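You operate a simulated robot arm through the tools that you are given. There is no shell and no other tool.

The job below is to be done with a simulated two-armed robot. You get a single attempt, and the scene is never put back.

TASK
Pump the brass stove into the green, vent it, then tag it.
Fine: shut its air knob to pump and open it after; hang the tag rail's green tag on it; leave the rail's yellow tags. Where these are worked on the way, their far stop is far enough and under half their travel is too little: air knob.

The check looks at the end state, three seconds after you hand in, the way a careful person would. Anything else that was tipped, shoved, dropped, spilled or broken makes it a failure.

THE ROBOT
Two 7-joint arms with two-finger parallel grippers on one trunk that stands fixed in place. Base frame: the origin is at the foot of the trunk, x ahead of it, y to its left, z up; the work surface is at about z = 0.72. Units: m, degrees, N and s.
The left shoulder is at [0.07, 0.13, 1.212], the right one opposite. With the tool pointing down near the work surface each hand reaches from about 0.1 to 0.44 m from the base axis, measured 20 degrees to its own side. Payload 1.57 kg a hand.
The tool frame of a hand sits at the grasp point between the pads (the TCP): z along the fingers, y along the line on which they close. The tips reach 0.03 m beyond it. Largest opening 0.08 m; finger width 0.017, thickness 0.012; the body of the gripper, 0.04 by 0.082 m, starts 0.08 m behind the TCP.
Orientation is that of the tool frame in the base frame, as a unit quaternion [x, y, z, w]. With the fingers straight down and closing along the base's y, the tool's x points along the base's -x, its y along +y and its z along -z.

THE INTERFACE
- The arms move only by the tool arm_command. It takes "left_targets", "right_targets" or both (then of equal length, played together; a hand with none holds still); each is a list of rows, each an object of numbers (a shift or turn left out is 0, a gripper value left out holds the last): "x", "y", "z": the shift along the tool's x, y, z in units of 25 mm (1.0 is 25 mm); "wx", "wy", "wz": the turn, a rotation vector about the tool's x, y, z in units of 8 degrees (1.0 is 8 degrees). In form: [{"x": .., "y": .., "z": .., "wx": .., "wy": .., "wz": ..}, ...]. A call has 1 to 20 rows; each row shifts and turns the commanded pose from where the row before left it, along the tool's axes as they then stand. "left_fingers" and "right_fingers" are, for a hand that has rows, the finger opening in m, from 0 to 0.08, set as the call begins (left out, the last holds). A call with a number of a shift or a turn outside -1 to 1 is refused whole. Each row takes 0.2 s and may step no farther than 0.05 m and 8.6 degrees from the row before; otherwise, or with a gripper value out of range, the whole call is refused. A pose out of reach is approached as far as the arm can. The call stops where the force on the tool passes 90 N (or 10 N more than at its start, if that is more) or the arm is blocked; 0.2 s more then pass. The fingers move at their own pace (about 0.108 m/s each) and stop on an object; they squeeze with about 23 N. The grip force told is the motor's: it shows also when the fingers shut on nothing. Time passes only in rows, and 0.2 s behind the last, so rows that do not move let the fingers close. The reply holds the time, the measured pose of the TCP, the force on the tool along the base axes, the opening and the grip force, in the units named above and with some noise, with the torque about the TCP (base axes, N m) and any sound that the robot's microphone picked up.
- Cameras (640 x 400 px; columns grow to the right, rows downward): "scene" is now at [0.1047, -0.0527, 1.4194]; the picture's right is [-0.70, -0.71, -0.00], its down [-0.54, 0.53, -0.66] and it looks along [0.47, -0.46, -0.75] (base axes); focal length 250 px, centre (320, 200). "left" rides on the left gripper at [0.072, 0.007, -0.122] in its tool frame; the picture's right is [-0.09, 1.00, 0.00], its down [-0.84, -0.08, -0.54] and it looks along [-0.54, -0.05, 0.84] (tool axes); focal length 238 px, centre (320, 200). "right" rides on the right gripper at [0.072, -0.007, -0.122] in its tool frame; the picture's right is [0.09, 1.00, 0.00], its down [-0.84, 0.08, -0.54] and it looks along [-0.54, 0.05, 0.84] (tool axes); focal length 238 px, centre (320, 200). There is no depth. A picture from a camera that has moved, and an enlarged one, comes with that camera's place and axes in the base frame and with its lens.
- camera(camera): a new picture of that camera. It takes no simulated time.
- lift_body(by): slides the trunk up (or, below 0, down) by that many m; the arms and the scene camera ride with it, the base frame stays. It gives what a move gives, with no picture.
- head_to(pan, tilt): turns the head with the scene camera to pan (to the left, within 86 degrees either way) and tilt (down, from -29 to 69), counted from straight ahead of the robot. It gives what a move gives.
- zoom(camera, box): a new picture of the part [left, top, right, bottom] of that camera's present view, enlarged. It takes no simulated time.
- sign_off(): hands the job in; it is judged then, once.

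Places have to be worked out from the pictures, the camera data and where the tool is seen. Open the grippers and draw the arms clear of the work before you hand the job in, unless the task says otherwise.

The tools are called after "Call:" by a JSON object that holds its "op" and its "data". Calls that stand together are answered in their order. arm_command: Moves the arms, as the interface text tells. Its arguments: {"type":"object","properties":{"left_targets":{"type":"array","items":{"type":"object","properties":{"x":{"type":"number"},"y":{"type":"number"},"z":{"type":"number"},"wx":{"type":"number"},"wy":{"type":"number"},"wz":{"type":"number"}}}},"left_fingers":{"type":"number"},"right_targets":{"type":"array","items":{"type":"object","properties":{"x":{"type":"number"},"y":{"type":"number"},"z":{"type":"number"},"wx":{"type":"number"},"wy":{"type":"number"},"wz":{"type":"number"}}}},"right_fingers":{"type":"number"}},"required":[]} The other tools are called the same way: lift_body (by) slides the trunk up or down; head_to (pan, tilt) turns the head that bears the scene camera; camera (camera) takes a picture; zoom (camera, box) takes an enlarged picture of a part of a camera's view; sign_off () hands the job in.

At the start:

```text
time: 0.0
left_tcp_pos: [0.2744, -0.0478, 1.1971]
left_tool_rot: [0.0, 1.0, 0.0, -0.001]
left_wrist_force: [0.4, -0.6, 0.1]
left_ft_torque: [-0.02, 0.02, -0.01]
left_gripper_width: 0.0802
left_gripper_force: 0.0
right_tcp_pos: [0.2419, -0.3047, 1.2183]
right_tool_rot: [0.001, 1.0, 0.001, 0.0]
right_wrist_force: [-0.2, -0.1, -0.3]
right_ft_torque: [0.03, 0.01, 0.0]
right_gripper_width: 0.0801
right_gripper_force: 0.2
trunk travel left (down, up): [-0.85, 0.09]
head pan, tilt: [-44.4, 48.8]
```

scene: 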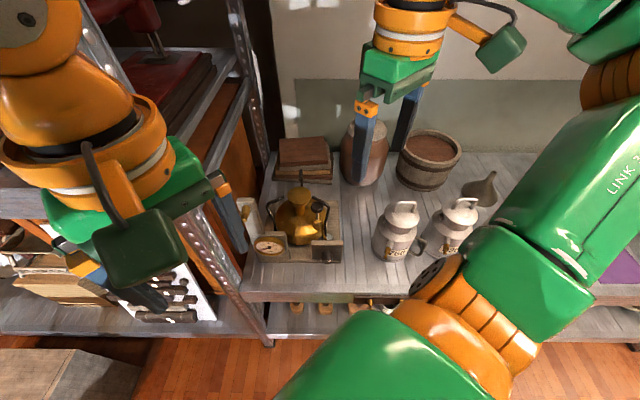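
right: 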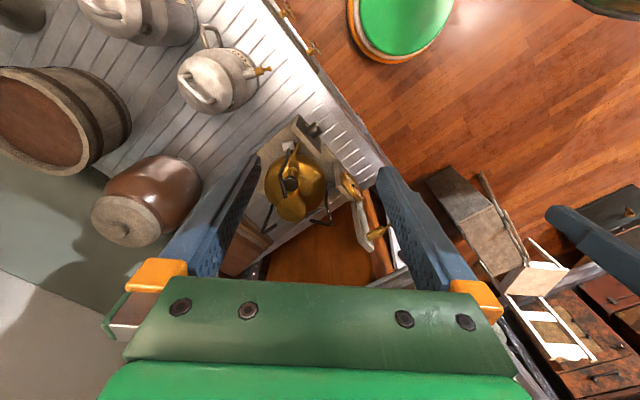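
left: 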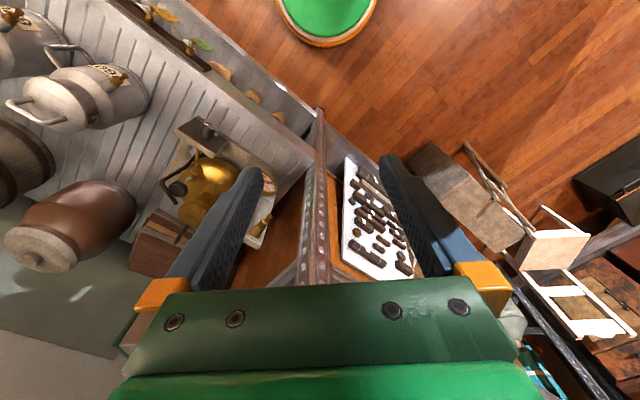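

I see the brass stove near scene pixel (300,215), with a gauge at its lower left and something that could be an air knob. I'll zoom in before moving anything.

Call:
{"op": "zoom", "data": {"camera": "scene", "box": [230, 160, 390, 280]}}

Call:
{"op": "zoom", "data": {"camera": "right", "box": [230, 100, 410, 260]}}

Call:
{"op": "zoom", "data": {"camera": "left", "box": [100, 80, 300, 260]}}

Call:
{"op": "zoom", "data": {"camera": "left", "box": [110, 0, 330, 140]}}

```text
3.33 times, centred on (310, 220) of scene
camera zoom: at [0.1047, -0.0527, 1.4194], right [-0.7, -0.71, 0.0], down [-0.54, 0.53, -0.66], along [0.47, -0.46, -0.75], focal length 833 px, centre (353, 133)
```

zoom: 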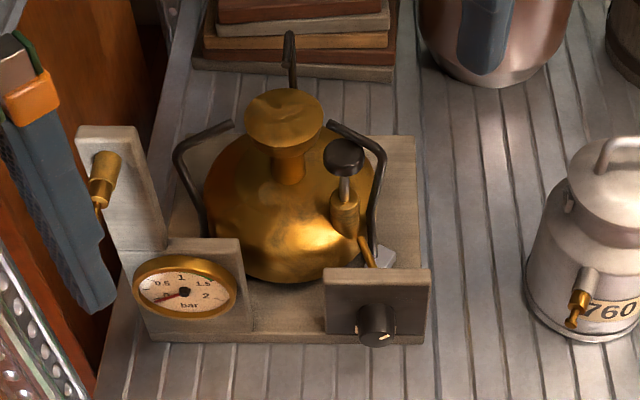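

```text
2.50 times, centred on (320, 180) of right
camera zoom: at [0.17, -0.311, 1.3396], right [-0.09, 1.0, 0.0], down [0.84, 0.08, 0.54], along [0.54, 0.05, -0.84], focal length 596 px, centre (320, 250)
```

zoom: 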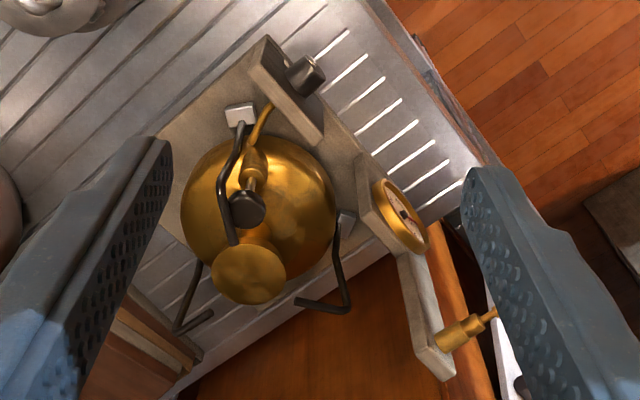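

```text
2.22 times, centred on (200, 170) of left
camera zoom: at [0.2022, -0.0414, 1.3202], right [0.09, 1.0, 0.0], down [0.84, -0.08, 0.54], along [0.54, -0.05, -0.84], focal length 530 px, centre (587, 267)
```

zoom: 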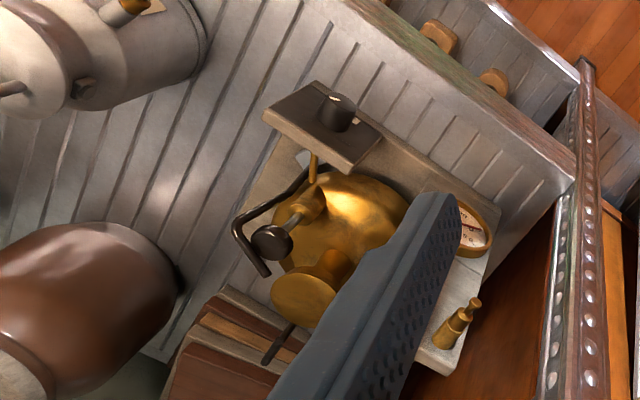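

```text
2.86 times, centred on (220, 70) of left
camera zoom: at [0.2022, -0.0414, 1.3202], right [0.09, 1.0, 0.0], down [0.84, -0.08, 0.54], along [0.54, -0.05, -0.84], focal length 681 px, centre (606, 571)
```

zoom: 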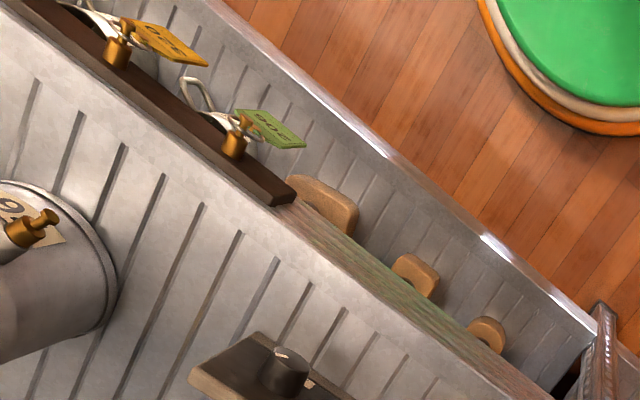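

The stove assembly has a plunger with a black knob, a gauge at front left, a front-panel dial that is the air knob, and a brass peg on the tall post. The tag rail is hidden behind the right arm, so I'll turn the head to find it.

Call:
{"op": "head_to", "data": {"pan": -75, "tilt": 55}}

Call:
{"op": "camera", "data": {"camera": "scene"}}

```text
time: 1.0
left_tcp_pos: [0.2747, -0.0473, 1.197]
left_tool_rot: [0.001, 1.0, 0.0, -0.001]
left_wrist_force: [-0.8, -0.8, 0.4]
left_ft_torque: [0.04, 0.05, 0.01]
left_gripper_width: 0.0799
left_gripper_force: 0.1
right_tcp_pos: [0.241, -0.3035, 1.2185]
right_tool_rot: [0.001, 1.0, 0.0, 0.001]
right_wrist_force: [0.6, -0.7, 0.5]
right_ft_torque: [0.02, -0.02, 0.01]
right_gripper_width: 0.0801
right_gripper_force: 0.0
trunk travel left (down, up): [-0.85, 0.09]
head pan, tilt: [-75.0, 55.0]
```

```text
taken
camera scene: at [0.0678, -0.0675, 1.4113], right [-0.97, -0.26, 0.0], down [-0.21, 0.79, -0.57], along [0.15, -0.55, -0.82], focal length 250 px, centre (320, 200)
```

scene: 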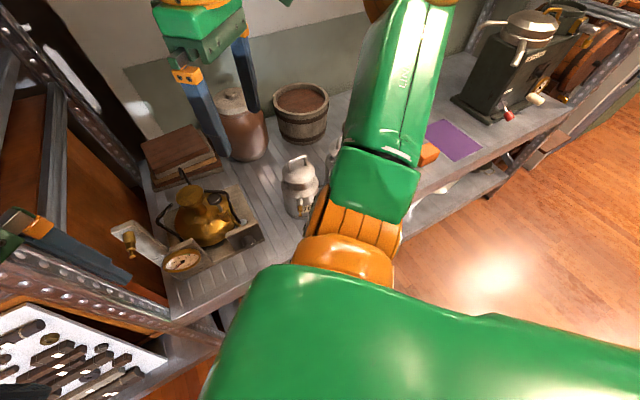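

The right arm hides the rail from the scene camera, but its pegs show at the top of the wrist views. I'll zoom in there.

Call:
{"op": "zoom", "data": {"camera": "right", "box": [240, 0, 400, 100]}}

Call:
{"op": "zoom", "data": {"camera": "left", "box": [100, 0, 260, 100]}}

Call:
{"op": "zoom", "data": {"camera": "scene", "box": [100, 150, 292, 270]}}

```text
4.00 times, centred on (320, 50) of right
camera zoom: at [0.1702, -0.3108, 1.3396], right [-0.09, 1.0, 0.0], down [0.84, 0.08, 0.54], along [0.54, 0.05, -0.84], focal length 953 px, centre (320, 800)
```

zoom: 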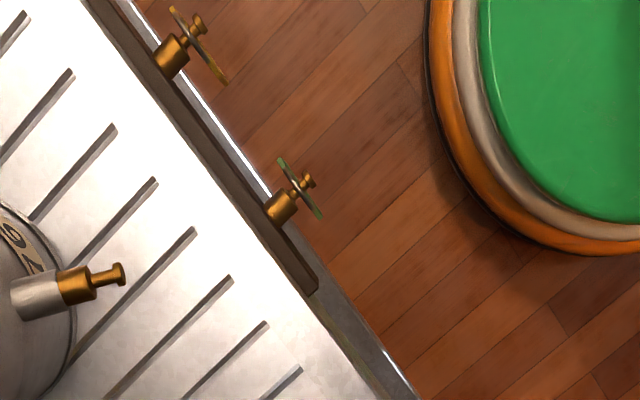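

```text
4.00 times, centred on (180, 50) of left
camera zoom: at [0.2024, -0.0412, 1.3201], right [0.09, 1.0, 0.0], down [0.84, -0.08, 0.54], along [0.54, -0.05, -0.84], focal length 953 px, centre (880, 800)
```

zoom: 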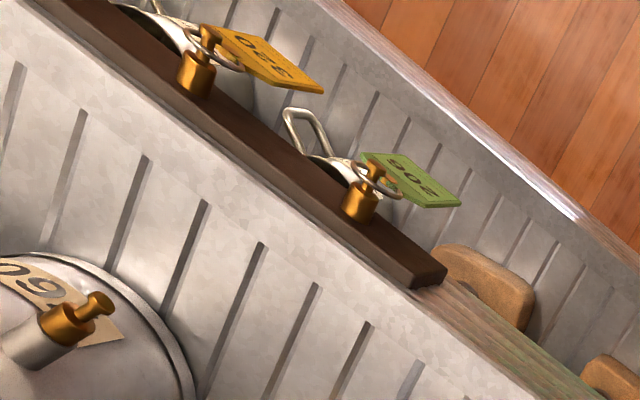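

```text
3.33 times, centred on (196, 210) of scene
camera zoom: at [0.0678, -0.0675, 1.4113], right [-0.97, -0.26, 0.0], down [-0.21, 0.79, -0.57], along [0.15, -0.55, -0.82], focal length 833 px, centre (733, 167)
```

zoom: 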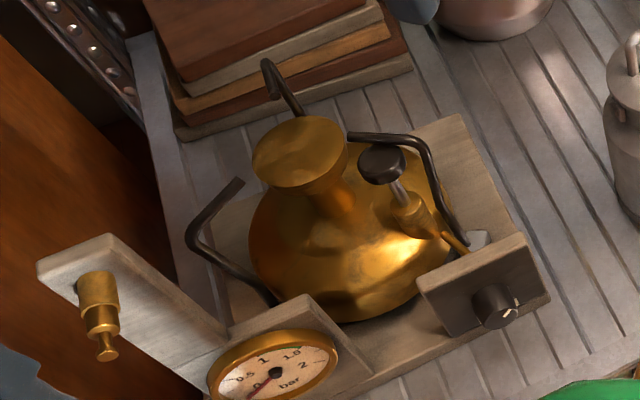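

The green tag hangs by its ring on a peg near (0.17, -0.32, 0.69), and the stove's own peg is near (0.467, -0.179, 0.99). Next I'll zoom in closely on the gauge, the air knob and the plunger.

Call:
{"op": "zoom", "data": {"camera": "scene", "box": [155, 235, 219, 275]}}

Call:
{"op": "zoom", "data": {"camera": "scene", "box": [190, 180, 270, 260]}}

Call:
{"op": "zoom", "data": {"camera": "left", "box": [160, 110, 260, 180]}}

Call:
{"op": "zoom", "data": {"camera": "right", "box": [260, 100, 370, 200]}}

```text
10.00 times, centred on (187, 255) of scene
camera zoom: at [0.0678, -0.0675, 1.4113], right [-0.97, -0.26, 0.0], down [-0.21, 0.79, -0.57], along [0.15, -0.55, -0.82], focal length 2499 px, centre (1650, -350)
```

zoom: 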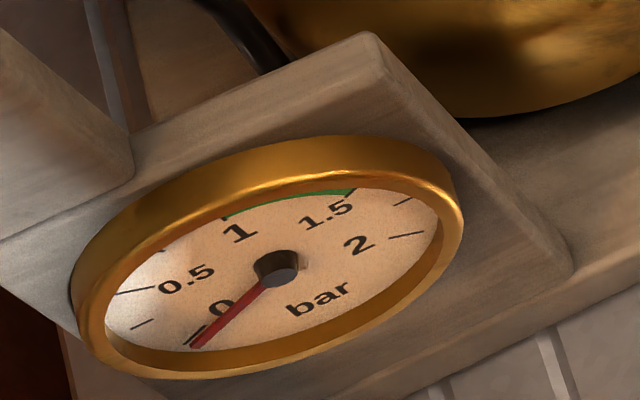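

```text
5.00 times, centred on (230, 220) of scene
camera zoom: at [0.0678, -0.0675, 1.4113], right [-0.97, -0.26, 0.0], down [-0.21, 0.79, -0.57], along [0.15, -0.55, -0.82], focal length 1250 px, centre (770, 100)
```

zoom: 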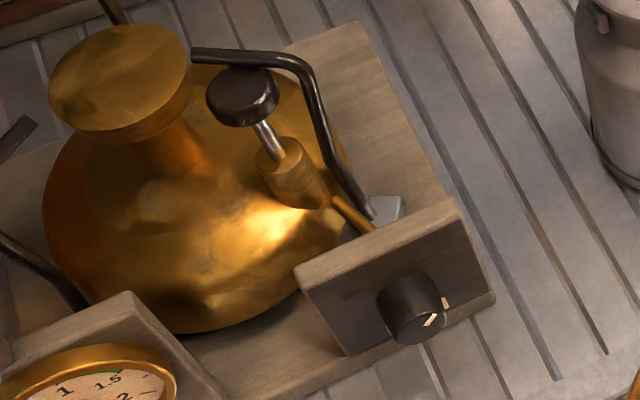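

```text
5.71 times, centred on (210, 145) of left
camera zoom: at [0.2024, -0.0412, 1.3201], right [0.09, 1.0, 0.0], down [0.84, -0.08, 0.54], along [0.54, -0.05, -0.84], focal length 1362 px, centre (949, 514)
```

zoom: 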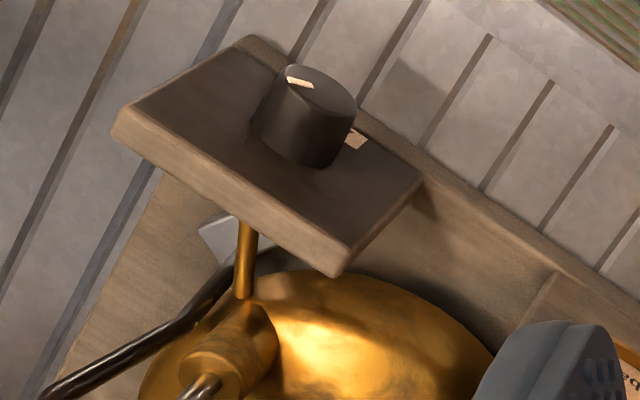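

```text
4.00 times, centred on (315, 150) of right
camera zoom: at [0.1702, -0.3108, 1.3396], right [-0.09, 1.0, 0.0], down [0.84, 0.08, 0.54], along [0.54, 0.05, -0.84], focal length 953 px, centre (340, 400)
```

zoom: 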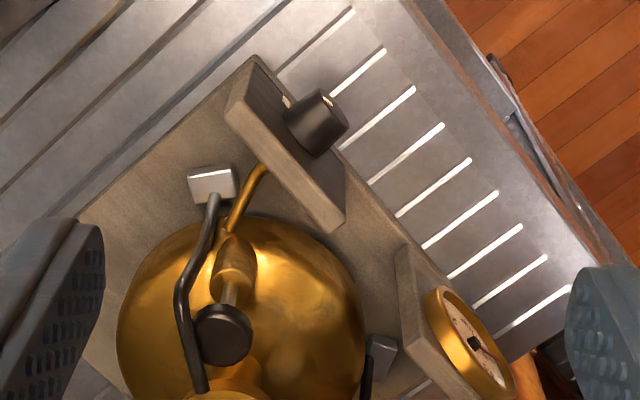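

The gauge needle is at 0 and the green band runs from about 1.0 to 1.6 bar. A black wire arm passes beside the plunger knob, so I need closer views before touching it. I'll turn the right hand to face the shelf squarely, about 45 degrees, so its camera looks at the stove.

Call:
{"op": "arm_command", "data": {"right_targets": [{"wz": 0.93}, {"wz": 0.93}, {"wz": 0.93}, {"wz": 0.93}, {"wz": 0.93}, {"wz": 0.93}]}}

Call:
{"op": "camera", "data": {"camera": "right"}}

Call:
{"op": "camera", "data": {"camera": "scene"}}

```text
time: 2.4
left_tcp_pos: [0.2737, -0.0483, 1.1973]
left_tool_rot: [0.0, 1.0, 0.0, 0.0]
left_wrist_force: [-0.2, -0.4, 0.5]
left_ft_torque: [0.03, -0.01, -0.04]
left_gripper_width: 0.0802
left_gripper_force: 0.0
right_tcp_pos: [0.2423, -0.3039, 1.218]
right_tool_rot: [0.381, 0.925, 0.0, 0.0]
right_wrist_force: [0.0, -0.9, 0.2]
right_ft_torque: [0.01, 0.0, 0.0]
right_gripper_width: 0.0799
right_gripper_force: 0.1
trunk travel left (down, up): [-0.85, 0.09]
head pan, tilt: [-75.0, 55.0]
```

```text
taken
camera right: at [0.1864, -0.2577, 1.3396], right [0.64, 0.77, 0.0], down [0.65, -0.54, 0.54], along [0.42, -0.34, -0.84], focal length 238 px, centre (320, 200)
```

right: 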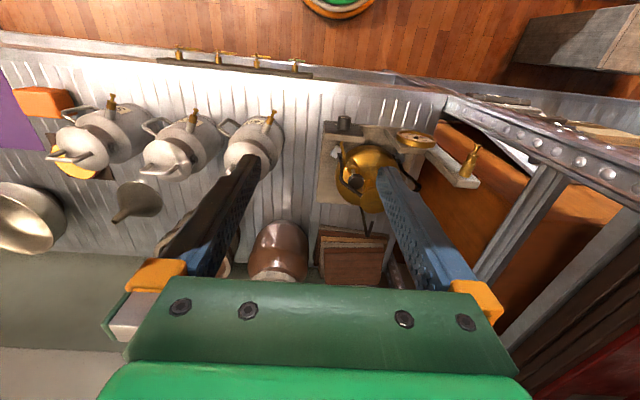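

```text
taken
camera scene: at [0.0677, -0.0675, 1.4113], right [-0.97, -0.26, 0.0], down [-0.21, 0.79, -0.57], along [0.15, -0.55, -0.82], focal length 250 px, centre (320, 200)
```

scene: 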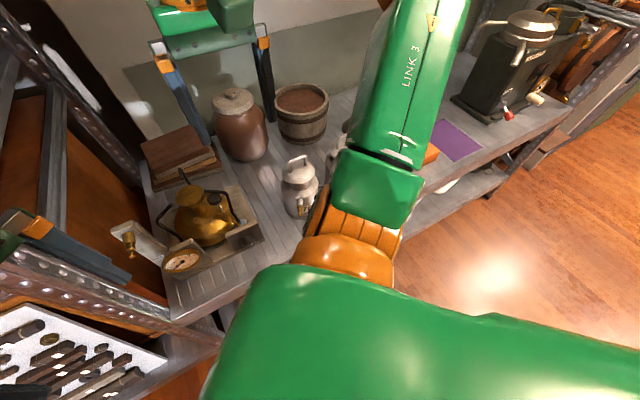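

The right hand now faces the shelf. I'll draw the left hand back out of the way, then bring the right hand back and lower so its camera sees the stove front.

Call:
{"op": "arm_command", "data": {"left_targets": [{"x": 1, "y": 0.6}, {"x": 1, "y": 0.6}, {"x": 1, "y": 0.6}, {"x": 1, "y": 0.6}]}}

Call:
{"op": "arm_command", "data": {"right_targets": [{"x": 0.83, "y": 0.48, "z": 0.84}, {"x": 0.83, "y": 0.48, "z": 0.84}, {"x": 0.83, "y": 0.48, "z": 0.84}, {"x": 0.83, "y": 0.48, "z": 0.84}, {"x": 0.83, "y": 0.48, "z": 0.84}, {"x": 0.83, "y": 0.48, "z": 0.84}, {"x": 0.83, "y": 0.48, "z": 0.84}, {"x": 0.83, "y": 0.48, "z": 0.84}]}}

Call:
{"op": "camera", "data": {"camera": "right"}}

Call:
{"op": "camera", "data": {"camera": "scene"}}

```text
time: 3.6
left_tcp_pos: [0.175, 0.0121, 1.1986]
left_tool_rot: [0.011, 1.0, 0.005, 0.001]
left_wrist_force: [28.6, 47.6, 1.0]
left_ft_torque: [-6.56, 4.02, -4.64]
left_gripper_width: 0.0798
left_gripper_force: 0.0
right_tcp_pos: [0.2422, -0.3032, 1.2179]
right_tool_rot: [0.38, 0.925, 0.001, 0.0]
right_wrist_force: [0.1, 1.5, 0.8]
right_ft_torque: [0.0, 0.0, 0.0]
right_gripper_width: 0.0799
right_gripper_force: 0.1
trunk travel left (down, up): [-0.85, 0.09]
head pan, tilt: [-75.0, 55.0]
stopped in row 4 (left hand): the force on the tool passed its limit at 108 N (the readings are from after the stop); the commanded pose is now the measured one
```

```text
time: 5.4
left_tcp_pos: [0.1752, 0.0124, 1.1978]
left_tool_rot: [0.012, 1.0, 0.004, 0.0]
left_wrist_force: [20.5, 77.8, 8.4]
left_ft_torque: [-10.61, 3.55, -7.48]
left_gripper_width: 0.0801
left_gripper_force: 0.1
right_tcp_pos: [0.2178, -0.11, 1.0624]
right_tool_rot: [0.379, 0.925, 0.0, -0.003]
right_wrist_force: [-0.8, -0.3, -0.5]
right_ft_torque: [-0.01, 0.01, 0.01]
right_gripper_width: 0.0801
right_gripper_force: 0.0
right hand out of reach, approached as far as the arm can: row 6, 7, 8
trunk travel left (down, up): [-0.85, 0.09]
head pan, tilt: [-75.0, 55.0]
```

```text
taken
camera right: at [0.1619, -0.064, 1.1837], right [0.63, 0.77, 0.0], down [0.65, -0.53, 0.54], along [0.42, -0.34, -0.84], focal length 238 px, centre (320, 200)
```

right: 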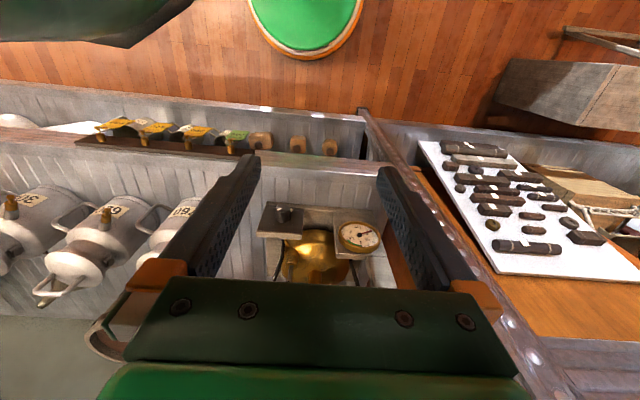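

```text
taken
camera scene: at [0.0677, -0.0679, 1.4112], right [-0.97, -0.23, 0.0], down [-0.19, 0.8, -0.57], along [0.13, -0.56, -0.82], focal length 250 px, centre (320, 200)
```

scene: 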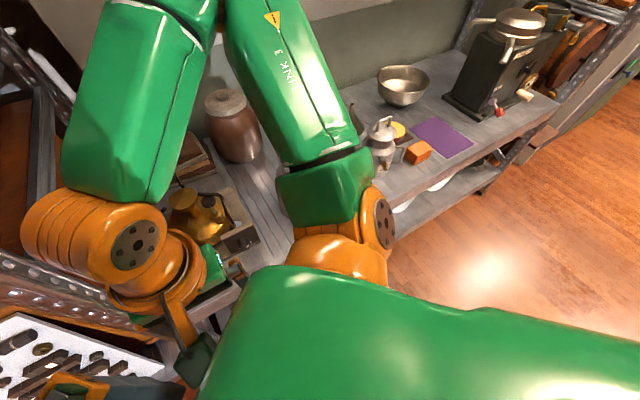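

The left hand stopped against something and still reads about 80 N, so I must back it off. I'll check its camera first to see what it touches.

Call:
{"op": "camera", "data": {"camera": "left"}}

Call:
{"op": "head_to", "data": {"pan": -20, "tilt": 65}}

Call:
{"op": "camera", "data": {"camera": "scene"}}

```text
taken
camera left: at [0.1046, 0.02, 1.3216], right [0.12, 0.99, 0.01], down [0.83, -0.1, 0.54], along [0.54, -0.06, -0.84], focal length 238 px, centre (320, 200)
```

left: 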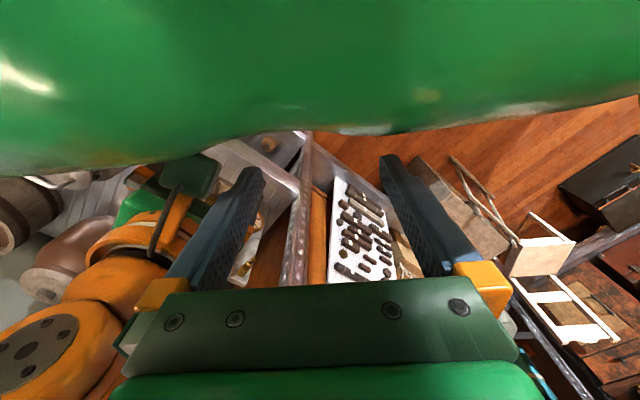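

```text
time: 6.6
left_tcp_pos: [0.1724, 0.015, 1.1991]
left_tool_rot: [0.024, 1.0, 0.007, 0.0]
left_wrist_force: [-29.0, 136.7, 0.0]
left_ft_torque: [-18.59, -3.93, -13.19]
left_gripper_width: 0.0803
left_gripper_force: 0.1
right_tcp_pos: [0.2155, -0.11, 1.0625]
right_tool_rot: [0.381, 0.925, -0.001, -0.001]
right_wrist_force: [0.5, -0.7, -0.1]
right_ft_torque: [0.02, 0.0, -0.01]
right_gripper_width: 0.0801
right_gripper_force: 0.1
trunk travel left (down, up): [-0.85, 0.09]
head pan, tilt: [-20.0, 65.0]
```

```text
taken
camera scene: at [0.0997, -0.0363, 1.4021], right [-0.6, -0.8, 0.0], down [-0.71, 0.54, -0.46], along [0.37, -0.28, -0.89], focal length 250 px, centre (320, 200)
```

scene: 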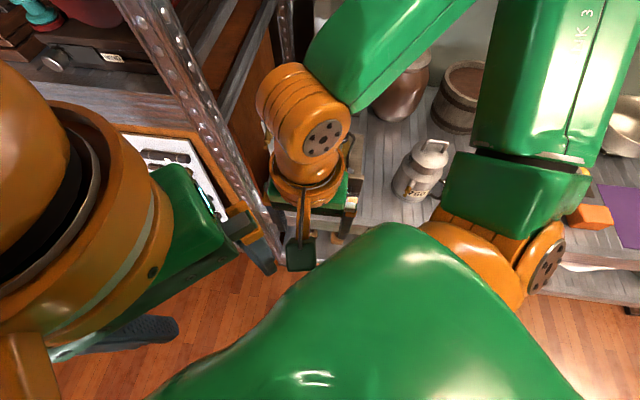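

The left wrist is pressing on the head, which is why the pan is stuck near -37. I'll move the left hand forward and to the left, away from it.

Call:
{"op": "arm_command", "data": {"left_targets": [{"x": -0.6, "y": 0.5}, {"x": -0.8, "y": 0.6}, {"x": -0.8, "y": 0.6}, {"x": -0.5, "y": 1.0}, {"y": 1.0}]}}

Call:
{"op": "camera", "data": {"camera": "scene"}}

Call:
{"op": "camera", "data": {"camera": "left"}}

```text
time: 7.8
left_tcp_pos: [0.242, 0.1053, 1.1996]
left_tool_rot: [0.006, 1.0, 0.002, 0.0]
left_wrist_force: [-0.6, -0.7, 0.1]
left_ft_torque: [-0.05, -0.02, 0.04]
left_gripper_width: 0.0802
left_gripper_force: 0.0
right_tcp_pos: [0.2152, -0.1076, 1.0634]
right_tool_rot: [0.381, 0.925, -0.002, -0.001]
right_wrist_force: [-0.4, 0.4, 0.1]
right_ft_torque: [0.01, -0.01, -0.03]
right_gripper_width: 0.0803
right_gripper_force: 0.1
trunk travel left (down, up): [-0.85, 0.09]
head pan, tilt: [-20.0, 65.0]
```

```text
taken
camera scene: at [0.1055, -0.0166, 1.3997], right [-0.34, -0.94, 0.0], down [-0.85, 0.31, -0.42], along [0.4, -0.15, -0.91], focal length 250 px, centre (320, 200)
```

scene: 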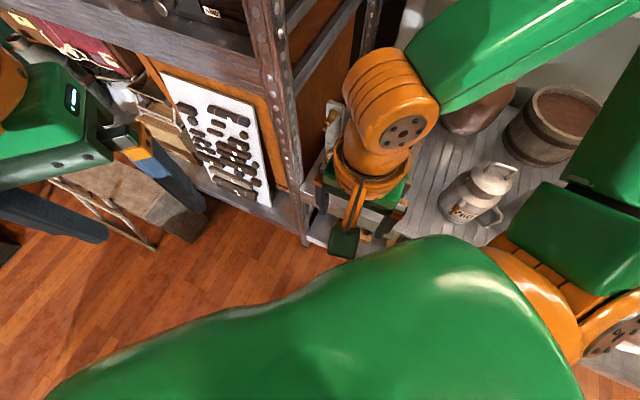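

```text
taken
camera left: at [0.1712, 0.1126, 1.3227], right [0.11, 0.99, 0.0], down [0.83, -0.09, 0.54], along [0.54, -0.05, -0.84], focal length 238 px, centre (320, 200)
```

left: 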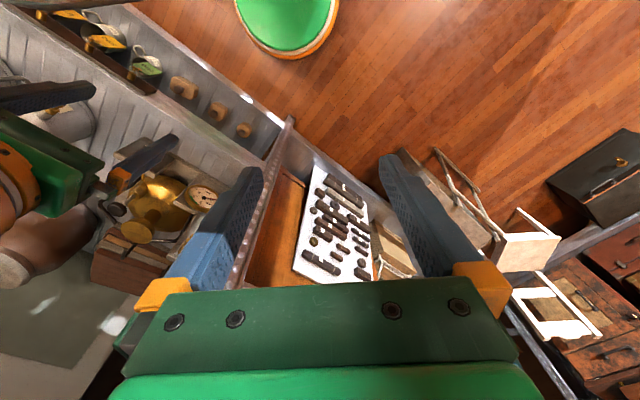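

The left hand is free again with zero force. I'll use it as a second camera by yawing it toward the stove, lowering it and pitching it up for a frontal view.

Call:
{"op": "arm_command", "data": {"left_targets": [{"wz": 0.95, "z": 0.8}, {"wz": 0.95, "z": 0.8}, {"wz": 0.95, "z": 0.8}, {"wz": 0.95, "z": 0.8}, {"wz": 0.95, "z": 0.8}, {"wz": 0.95, "z": 0.8}, {"wz": 0.95, "z": 0.8}, {"wz": 0.95, "z": 0.8}, {"wy": -0.85}, {"wy": -0.85}, {"wy": -0.85}, {"wy": -0.85}]}}

Call:
{"op": "camera", "data": {"camera": "left"}}

Call:
{"op": "camera", "data": {"camera": "scene"}}

```text
time: 10.4
left_tcp_pos: [0.288, 0.0982, 1.0469]
left_tool_rot: [0.498, 0.835, -0.118, 0.202]
left_wrist_force: [-0.5, 0.6, 0.1]
left_ft_torque: [-0.05, 0.01, -0.01]
left_gripper_width: 0.0798
left_gripper_force: 0.0
left hand out of reach, approached as far as the arm can: row 10, 11, 12
right_tcp_pos: [0.2146, -0.1087, 1.0619]
right_tool_rot: [0.38, 0.925, -0.001, 0.0]
right_wrist_force: [1.0, -0.1, 0.5]
right_ft_torque: [0.0, -0.03, 0.01]
right_gripper_width: 0.08
right_gripper_force: 0.0
trunk travel left (down, up): [-0.85, 0.09]
head pan, tilt: [-20.0, 65.0]
```

```text
taken
camera left: at [0.2374, 0.2071, 1.1243], right [0.92, 0.4, 0.04], down [0.17, -0.48, 0.86], along [0.37, -0.78, -0.5], focal length 238 px, centre (320, 200)
```

left: 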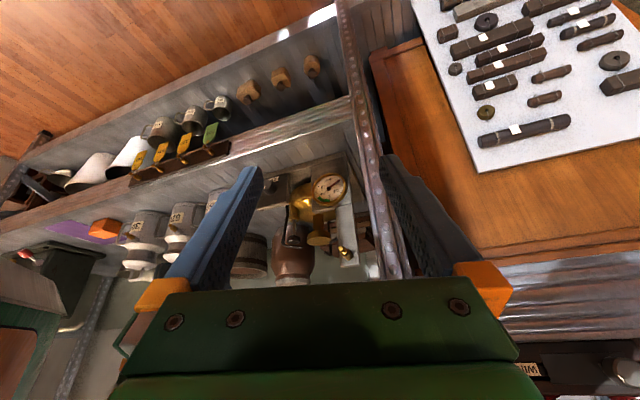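

```text
taken
camera scene: at [0.1054, -0.0174, 1.3997], right [-0.34, -0.94, 0.0], down [-0.85, 0.31, -0.42], along [0.4, -0.15, -0.91], focal length 250 px, centre (320, 200)
```

scene: 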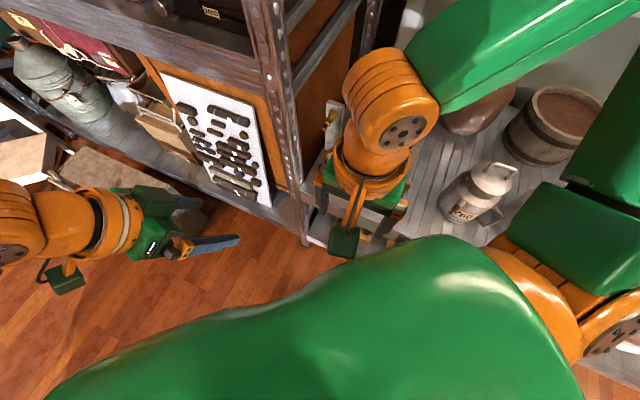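

This left view shows the tag rail, the knob panel, the gauge and the post. I'll zoom in on each.

Call:
{"op": "zoom", "data": {"camera": "left", "box": [120, 90, 248, 170]}}

Call:
{"op": "zoom", "data": {"camera": "left", "box": [255, 150, 383, 230]}}

Call:
{"op": "zoom", "data": {"camera": "right", "box": [240, 180, 400, 290]}}

Call:
{"op": "zoom", "data": {"camera": "right", "box": [70, 90, 390, 180]}}

```text
5.00 times, centred on (184, 130) of left
camera zoom: at [0.2374, 0.2071, 1.1243], right [0.92, 0.4, 0.04], down [0.17, -0.48, 0.86], along [0.37, -0.78, -0.5], focal length 1192 px, centre (1000, 550)
```

zoom: 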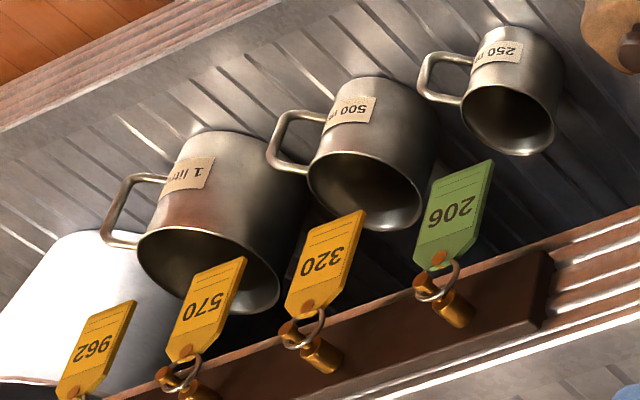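

```text
5.00 times, centred on (319, 190) of left
camera zoom: at [0.2374, 0.2071, 1.1243], right [0.92, 0.4, 0.04], down [0.17, -0.48, 0.86], along [0.37, -0.78, -0.5], focal length 1192 px, centre (325, 250)
```

zoom: 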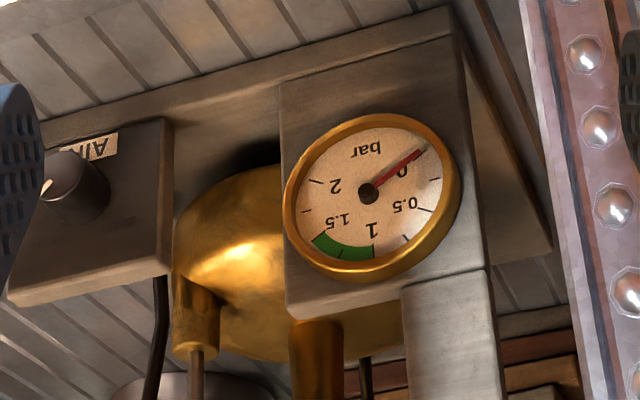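

```text
3.64 times, centred on (320, 235) of right
camera zoom: at [0.1597, -0.0634, 1.1841], right [0.63, 0.77, 0.0], down [0.65, -0.53, 0.54], along [0.42, -0.35, -0.84], focal length 867 px, centre (320, 73)
```

zoom: 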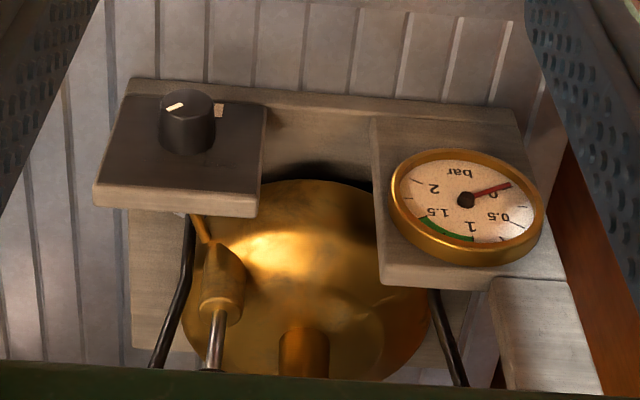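

```text
2.00 times, centred on (230, 135) of right
camera zoom: at [0.1597, -0.0634, 1.1841], right [0.63, 0.77, 0.0], down [0.65, -0.53, 0.54], along [0.42, -0.35, -0.84], focal length 477 px, centre (500, 330)
```

zoom: 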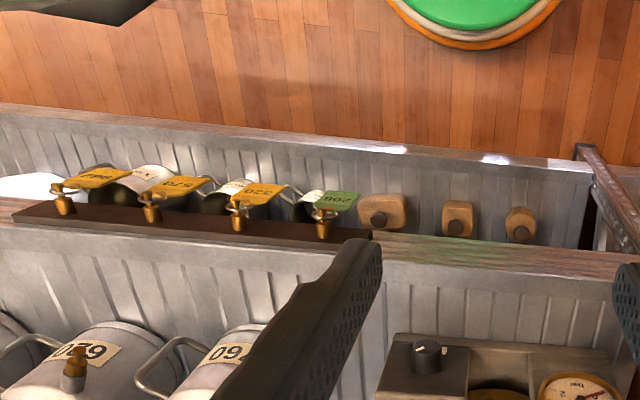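

The air panel, marked "AIR", carries a knob of about 30 mm whose pointer aims roughly to the viewer's right. The tags hang on rings with a wide plate. I'll yaw the left hand a little more so the stove and knob sit between its fingers in view.

Call:
{"op": "arm_command", "data": {"left_targets": [{"wz": 0.9}, {"wz": 0.4}]}}

Call:
{"op": "camera", "data": {"camera": "left"}}

Call:
{"op": "zoom", "data": {"camera": "left", "box": [260, 150, 388, 230]}}

```text
time: 11.0
left_tcp_pos: [0.2866, 0.0894, 1.0485]
left_tool_rot: [0.577, 0.784, -0.1, 0.207]
left_wrist_force: [0.4, 0.3, 1.1]
left_ft_torque: [-0.02, -0.01, -0.02]
left_gripper_width: 0.08
left_gripper_force: 0.1
left hand out of reach, approached as far as the arm can: row 2
right_tcp_pos: [0.215, -0.1108, 1.0621]
right_tool_rot: [0.38, 0.925, -0.001, -0.002]
right_wrist_force: [-0.3, 1.1, 0.5]
right_ft_torque: [0.02, 0.01, -0.01]
right_gripper_width: 0.08
right_gripper_force: 0.1
trunk travel left (down, up): [-0.85, 0.09]
head pan, tilt: [-20.0, 65.0]
```

```text
taken
camera left: at [0.2495, 0.2023, 1.127], right [0.96, 0.23, 0.12], down [0.02, -0.53, 0.85], along [0.26, -0.81, -0.52], focal length 238 px, centre (320, 200)
```

left: 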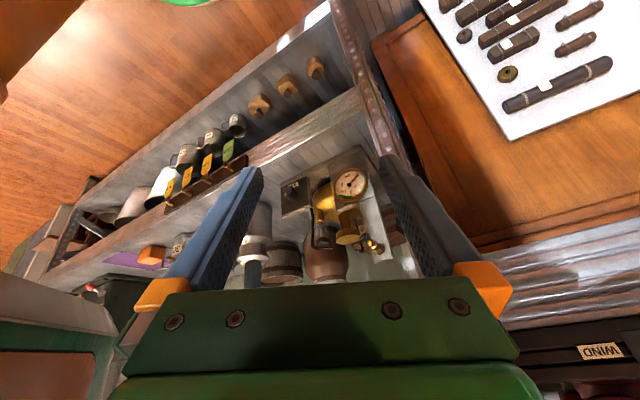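

```text
5.00 times, centred on (324, 190) of left
camera zoom: at [0.2495, 0.2023, 1.127], right [0.96, 0.23, 0.12], down [0.02, -0.53, 0.85], along [0.26, -0.81, -0.52], focal length 1192 px, centre (300, 250)
```

zoom: 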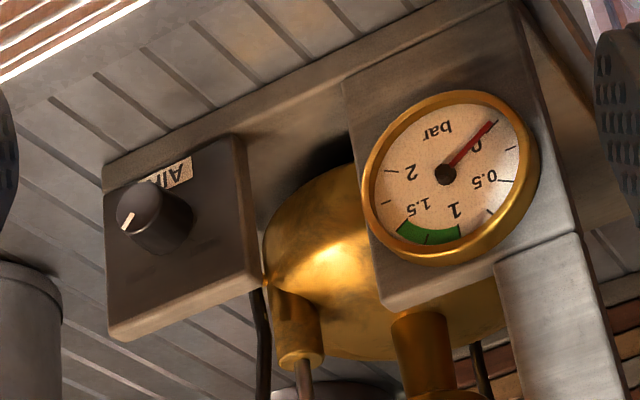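

The frontal view confirms the pointer is at about the 2 o'clock position, with "AIR" printed below it. Before lowering the trunk for comfortable reach, I'll check both elbows for clearance.

Call:
{"op": "head_to", "data": {"pan": 45, "tilt": 35}}

Call:
{"op": "camera", "data": {"camera": "scene"}}

Call:
{"op": "head_to", "data": {"pan": -60, "tilt": 25}}

Call:
{"op": "camera", "data": {"camera": "scene"}}

```text
time: 12.4
left_tcp_pos: [0.2858, 0.0903, 1.0484]
left_tool_rot: [0.577, 0.784, -0.099, 0.206]
left_wrist_force: [0.7, -1.1, -0.5]
left_ft_torque: [0.02, 0.0, -0.02]
left_gripper_width: 0.08
left_gripper_force: 0.0
right_tcp_pos: [0.2153, -0.1094, 1.0624]
right_tool_rot: [0.38, 0.925, -0.001, -0.001]
right_wrist_force: [0.0, 0.1, -0.2]
right_ft_torque: [-0.03, -0.01, 0.03]
right_gripper_width: 0.0801
right_gripper_force: 0.0
trunk travel left (down, up): [-0.85, 0.09]
head pan, tilt: [45.0, 35.0]
```

```text
taken
camera scene: at [0.1114, 0.0644, 1.4395], right [0.71, -0.71, 0.0], down [-0.41, -0.41, -0.82], along [0.58, 0.58, -0.57], focal length 250 px, centre (320, 200)
```

scene: 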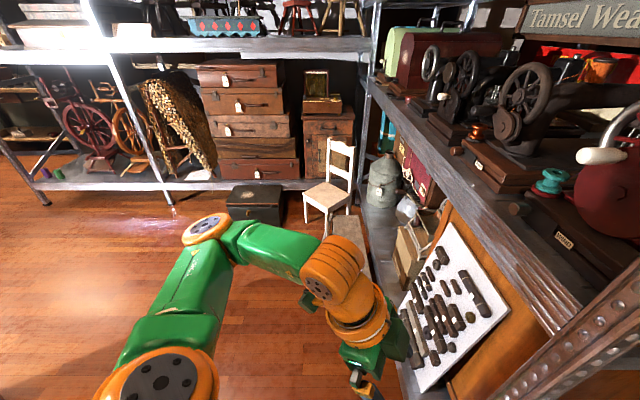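

```text
time: 14.2
left_tcp_pos: [0.287, 0.0907, 1.048]
left_tool_rot: [0.577, 0.784, -0.101, 0.207]
left_wrist_force: [0.0, -0.6, 0.8]
left_ft_torque: [0.04, 0.01, 0.04]
left_gripper_width: 0.08
left_gripper_force: 0.0
right_tcp_pos: [0.217, -0.1107, 1.062]
right_tool_rot: [0.381, 0.925, 0.0, -0.002]
right_wrist_force: [0.2, -0.2, 0.6]
right_ft_torque: [-0.03, -0.03, 0.01]
right_gripper_width: 0.0799
right_gripper_force: 0.0
trunk travel left (down, up): [-0.85, 0.09]
head pan, tilt: [-60.0, 25.0]
```

```text
taken
camera scene: at [0.0952, -0.0775, 1.4553], right [-0.87, -0.5, 0.0], down [-0.21, 0.37, -0.91], along [0.45, -0.78, -0.42], focal length 250 px, centre (320, 200)
```

scene: 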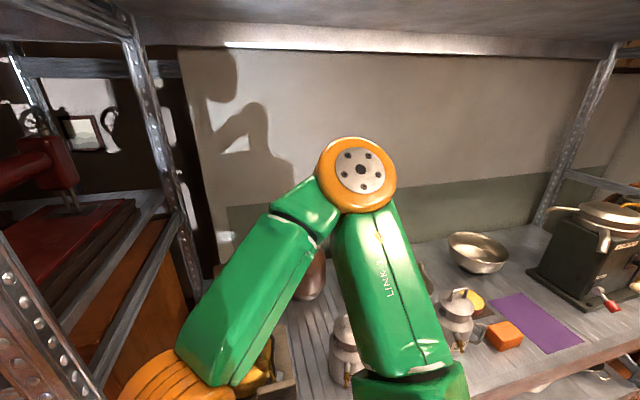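

Both elbows hang in free space: the left over the floor, the right high at about z = 1.3. I'll lower the trunk 0.12 m to bring the low targets within comfortable reach.

Call:
{"op": "lift_body", "data": {"by": -0.12}}

Call:
{"op": "camera", "data": {"camera": "right"}}

Call:
{"op": "camera", "data": {"camera": "left"}}

```text
time: 15.7
left_tcp_pos: [0.2852, 0.0895, 0.9273]
left_tool_rot: [0.576, 0.784, -0.1, 0.207]
left_wrist_force: [-0.3, -0.9, -0.9]
left_ft_torque: [0.04, 0.0, -0.01]
left_gripper_width: 0.08
left_gripper_force: 0.2
right_tcp_pos: [0.2167, -0.1103, 0.9427]
right_tool_rot: [0.38, 0.925, -0.001, -0.001]
right_wrist_force: [0.3, 0.0, 0.3]
right_ft_torque: [0.03, 0.01, -0.02]
right_gripper_width: 0.0799
right_gripper_force: 0.1
trunk travel left (down, up): [-0.73, 0.21]
head pan, tilt: [-60.0, 25.0]
```

```text
taken
camera right: at [0.1602, -0.0643, 1.064], right [0.63, 0.77, 0.0], down [0.65, -0.53, 0.54], along [0.42, -0.34, -0.84], focal length 238 px, centre (320, 200)
```

right: 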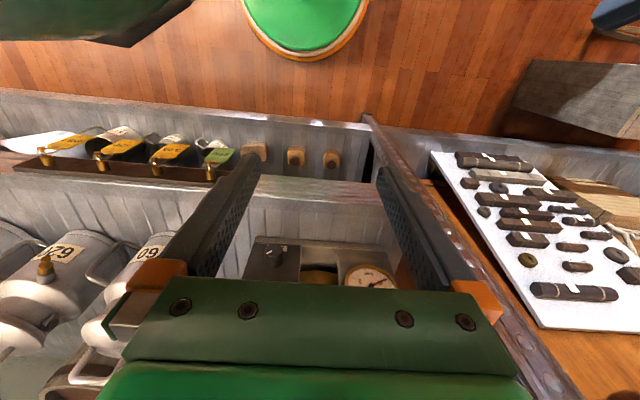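

```text
taken
camera left: at [0.2494, 0.2024, 1.007], right [0.96, 0.23, 0.12], down [0.02, -0.53, 0.85], along [0.26, -0.81, -0.52], focal length 238 px, centre (320, 200)
```

left: 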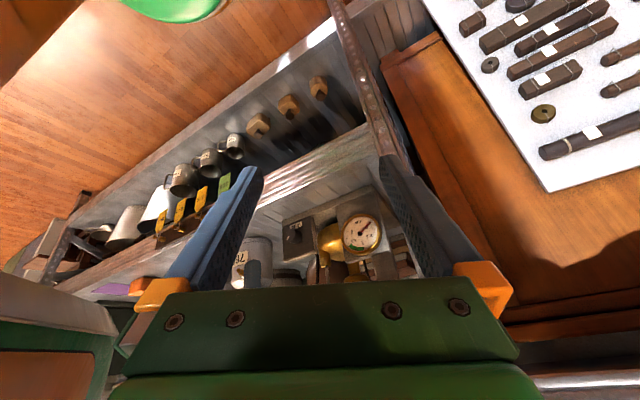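

The trunk is down. I'll zoom in on the knob from both wrists to refine its position.

Call:
{"op": "zoom", "data": {"camera": "right", "box": [240, 220, 320, 270]}}

Call:
{"op": "zoom", "data": {"camera": "left", "box": [270, 200, 350, 250]}}

```text
8.00 times, centred on (280, 245) of right
camera zoom: at [0.1602, -0.0643, 1.064], right [0.63, 0.77, 0.0], down [0.65, -0.53, 0.54], along [0.42, -0.34, -0.84], focal length 1907 px, centre (640, -160)
```

zoom: 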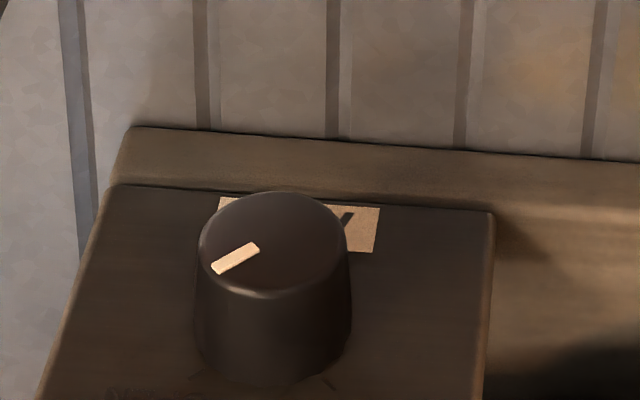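

```text
8.00 times, centred on (310, 225) of left
camera zoom: at [0.2494, 0.2024, 1.007], right [0.96, 0.23, 0.12], down [0.02, -0.53, 0.85], along [0.26, -0.81, -0.52], focal length 1907 px, centre (400, 0)
```

zoom: 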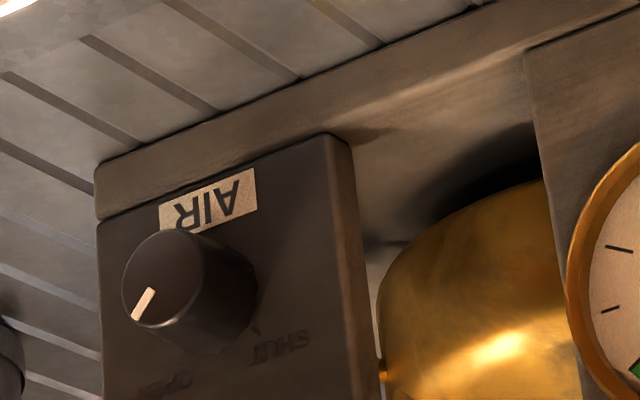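

Engraved text is faintly visible on the panel: "SHUT" on one side and possibly "OPEN" on the other. I'll zoom further to read it.

Call:
{"op": "zoom", "data": {"camera": "left", "box": [278, 226, 326, 256]}}

Call:
{"op": "zoom", "data": {"camera": "right", "box": [240, 240, 304, 280]}}

```text
13.33 times, centred on (302, 241) of left
camera zoom: at [0.2494, 0.2024, 1.007], right [0.96, 0.23, 0.12], down [0.02, -0.53, 0.85], along [0.26, -0.81, -0.52], focal length 3178 px, centre (560, -347)
```

zoom: 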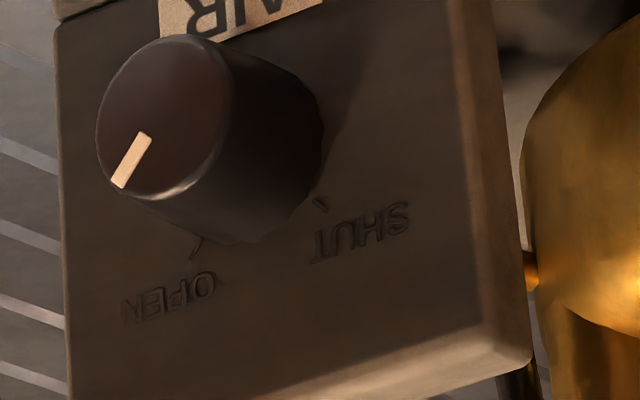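

```text
10.00 times, centred on (272, 260) of right
camera zoom: at [0.1602, -0.0643, 1.064], right [0.63, 0.77, 0.0], down [0.65, -0.53, 0.54], along [0.42, -0.34, -0.84], focal length 2384 px, centre (800, -400)
```

zoom: 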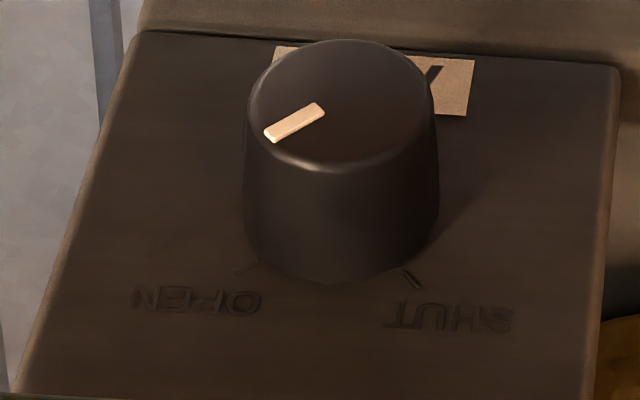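

It reads "OPEN" at the upper right and "SHUT" at the upper left, ticks about ±50° from 12 o'clock, and the pointer is now on OPEN. So shutting means turning counter-clockwise about 100°. The knob face centre works out at about (0.329, -0.301, 0.782). I'll move the right hand in front of it.

Call:
{"op": "arm_command", "data": {"right_targets": [{"x": -0.9, "y": -0.33, "z": 0.24}, {"x": -0.9, "y": -0.33, "z": 0.24}, {"x": -0.9, "y": -0.33, "z": 0.24}, {"x": -0.9, "y": -0.33, "z": 0.24}, {"x": -0.9, "y": -0.33, "z": 0.24}, {"x": -0.9, "y": -0.33, "z": 0.24}], "right_fingers": 0.05}}

Call:
{"op": "camera", "data": {"camera": "left"}}

```text
time: 17.1
left_tcp_pos: [0.2864, 0.0899, 0.9279]
left_tool_rot: [0.577, 0.784, -0.1, 0.206]
left_wrist_force: [-0.3, 0.3, -1.1]
left_ft_torque: [0.04, 0.0, -0.02]
left_gripper_width: 0.0797
left_gripper_force: 0.0
right_tcp_pos: [0.2773, -0.2415, 0.906]
right_tool_rot: [0.379, 0.925, 0.0, -0.001]
right_wrist_force: [-0.4, 0.1, -0.8]
right_ft_torque: [0.01, 0.0, 0.0]
right_gripper_width: 0.0501
right_gripper_force: 0.0
trunk travel left (down, up): [-0.73, 0.21]
head pan, tilt: [-60.0, 25.0]
```

```text
taken
camera left: at [0.2497, 0.2017, 1.007], right [0.96, 0.23, 0.12], down [0.02, -0.53, 0.85], along [0.26, -0.81, -0.52], focal length 238 px, centre (320, 200)
```

left: 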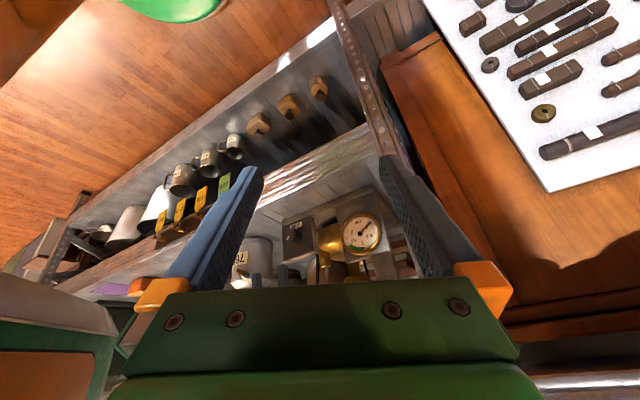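

The hand is at v ≈ 0.367, u ≈ -0.023, z ≈ 0.906. Now I'll pitch the tool up from vertical to horizontal, in two parts to watch for limits.

Call:
{"op": "arm_command", "data": {"right_targets": [{"wy": -0.94}, {"wy": -0.94}, {"wy": -0.94}, {"wy": -0.94}, {"wy": -0.94}, {"wy": -0.94}]}}

Call:
{"op": "camera", "data": {"camera": "right"}}

Call:
{"op": "camera", "data": {"camera": "scene"}}

```text
time: 18.5
left_tcp_pos: [0.2857, 0.0908, 0.9276]
left_tool_rot: [0.576, 0.785, -0.1, 0.206]
left_wrist_force: [0.6, -0.1, -0.4]
left_ft_torque: [-0.01, 0.0, -0.03]
left_gripper_width: 0.0799
left_gripper_force: 0.1
right_tcp_pos: [0.3359, -0.2327, 0.9045]
right_tool_rot: [0.352, 0.855, -0.147, 0.353]
right_wrist_force: [-0.8, -0.5, -0.3]
right_ft_torque: [-0.02, -0.03, -0.01]
right_gripper_width: 0.0501
right_gripper_force: 0.0
right hand out of reach, approached as far as the arm can: row 2, 3, 4, 5, 6
trunk travel left (down, up): [-0.73, 0.21]
head pan, tilt: [-60.0, 25.0]
```

```text
taken
camera right: at [0.2345, -0.1415, 0.9395], right [0.66, 0.75, -0.07], down [0.2, -0.09, 0.97], along [0.73, -0.65, -0.21], focal length 238 px, centre (320, 200)
```

right: 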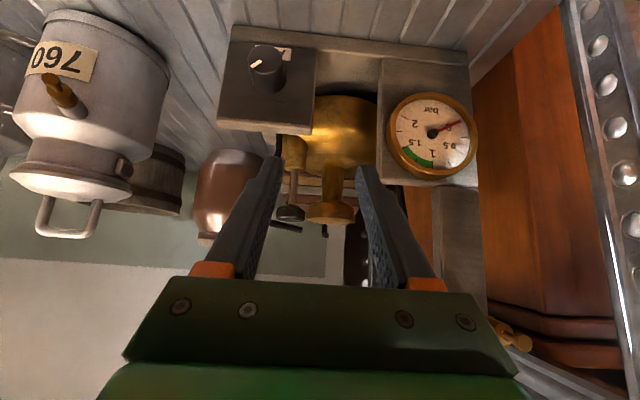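

```text
taken
camera scene: at [0.0961, -0.0775, 1.3352], right [-0.87, -0.5, 0.0], down [-0.21, 0.37, -0.91], along [0.45, -0.78, -0.42], focal length 250 px, centre (320, 200)
```

scene: 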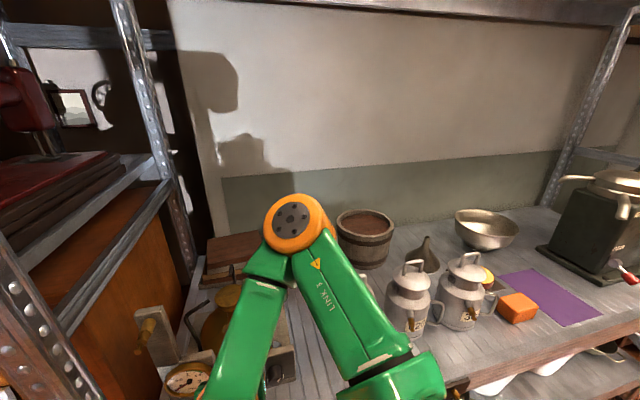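

At z = 0.9 the folded arm can't complete the pitch because the wrist is too near the shoulder. Lowering the hand gives it room, so I'll go down about 0.12 m at this half pitch and then finish the turn.

Call:
{"op": "arm_command", "data": {"right_targets": [{"x": 0.7, "z": 0.7}, {"x": 0.7, "z": 0.7}, {"x": 0.7, "z": 0.7}, {"x": 0.7, "z": 0.7}]}}

Call:
{"op": "camera", "data": {"camera": "right"}}

Call:
{"op": "camera", "data": {"camera": "left"}}

```text
time: 19.5
left_tcp_pos: [0.2864, 0.0903, 0.9276]
left_tool_rot: [0.576, 0.785, -0.1, 0.208]
left_wrist_force: [0.1, -0.1, 0.0]
left_ft_torque: [0.03, 0.03, 0.04]
left_gripper_width: 0.08
left_gripper_force: 0.1
right_tcp_pos: [0.3402, -0.2698, 0.8438]
right_tool_rot: [0.351, 0.855, -0.146, 0.352]
right_wrist_force: [-0.8, -0.1, -0.7]
right_ft_torque: [0.0, 0.0, 0.01]
right_gripper_width: 0.0497
right_gripper_force: 0.0
right hand out of reach, approached as far as the arm can: row 2, 3, 4
trunk travel left (down, up): [-0.73, 0.21]
head pan, tilt: [-60.0, 25.0]
```

```text
taken
camera right: at [0.2377, -0.1785, 0.8788], right [0.65, 0.75, -0.07], down [0.2, -0.09, 0.97], along [0.73, -0.65, -0.22], focal length 238 px, centre (320, 200)
```

right: 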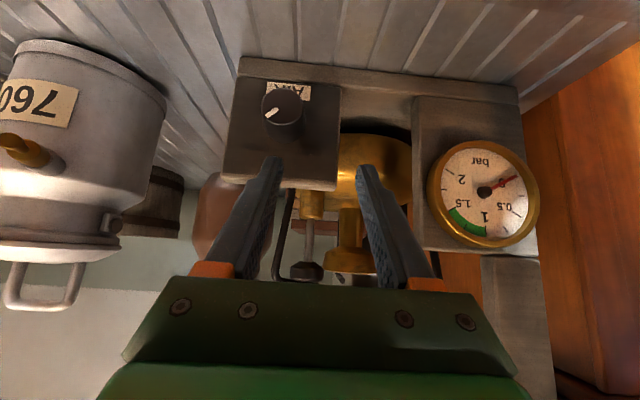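

```text
taken
camera left: at [0.2497, 0.2021, 1.007], right [0.96, 0.23, 0.12], down [0.02, -0.53, 0.85], along [0.26, -0.81, -0.52], focal length 238 px, centre (320, 200)
```

left: 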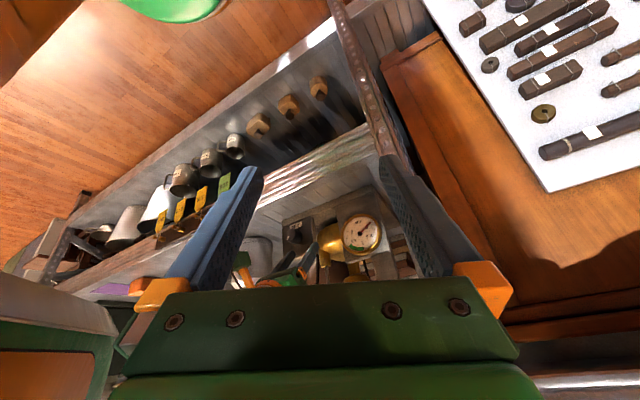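

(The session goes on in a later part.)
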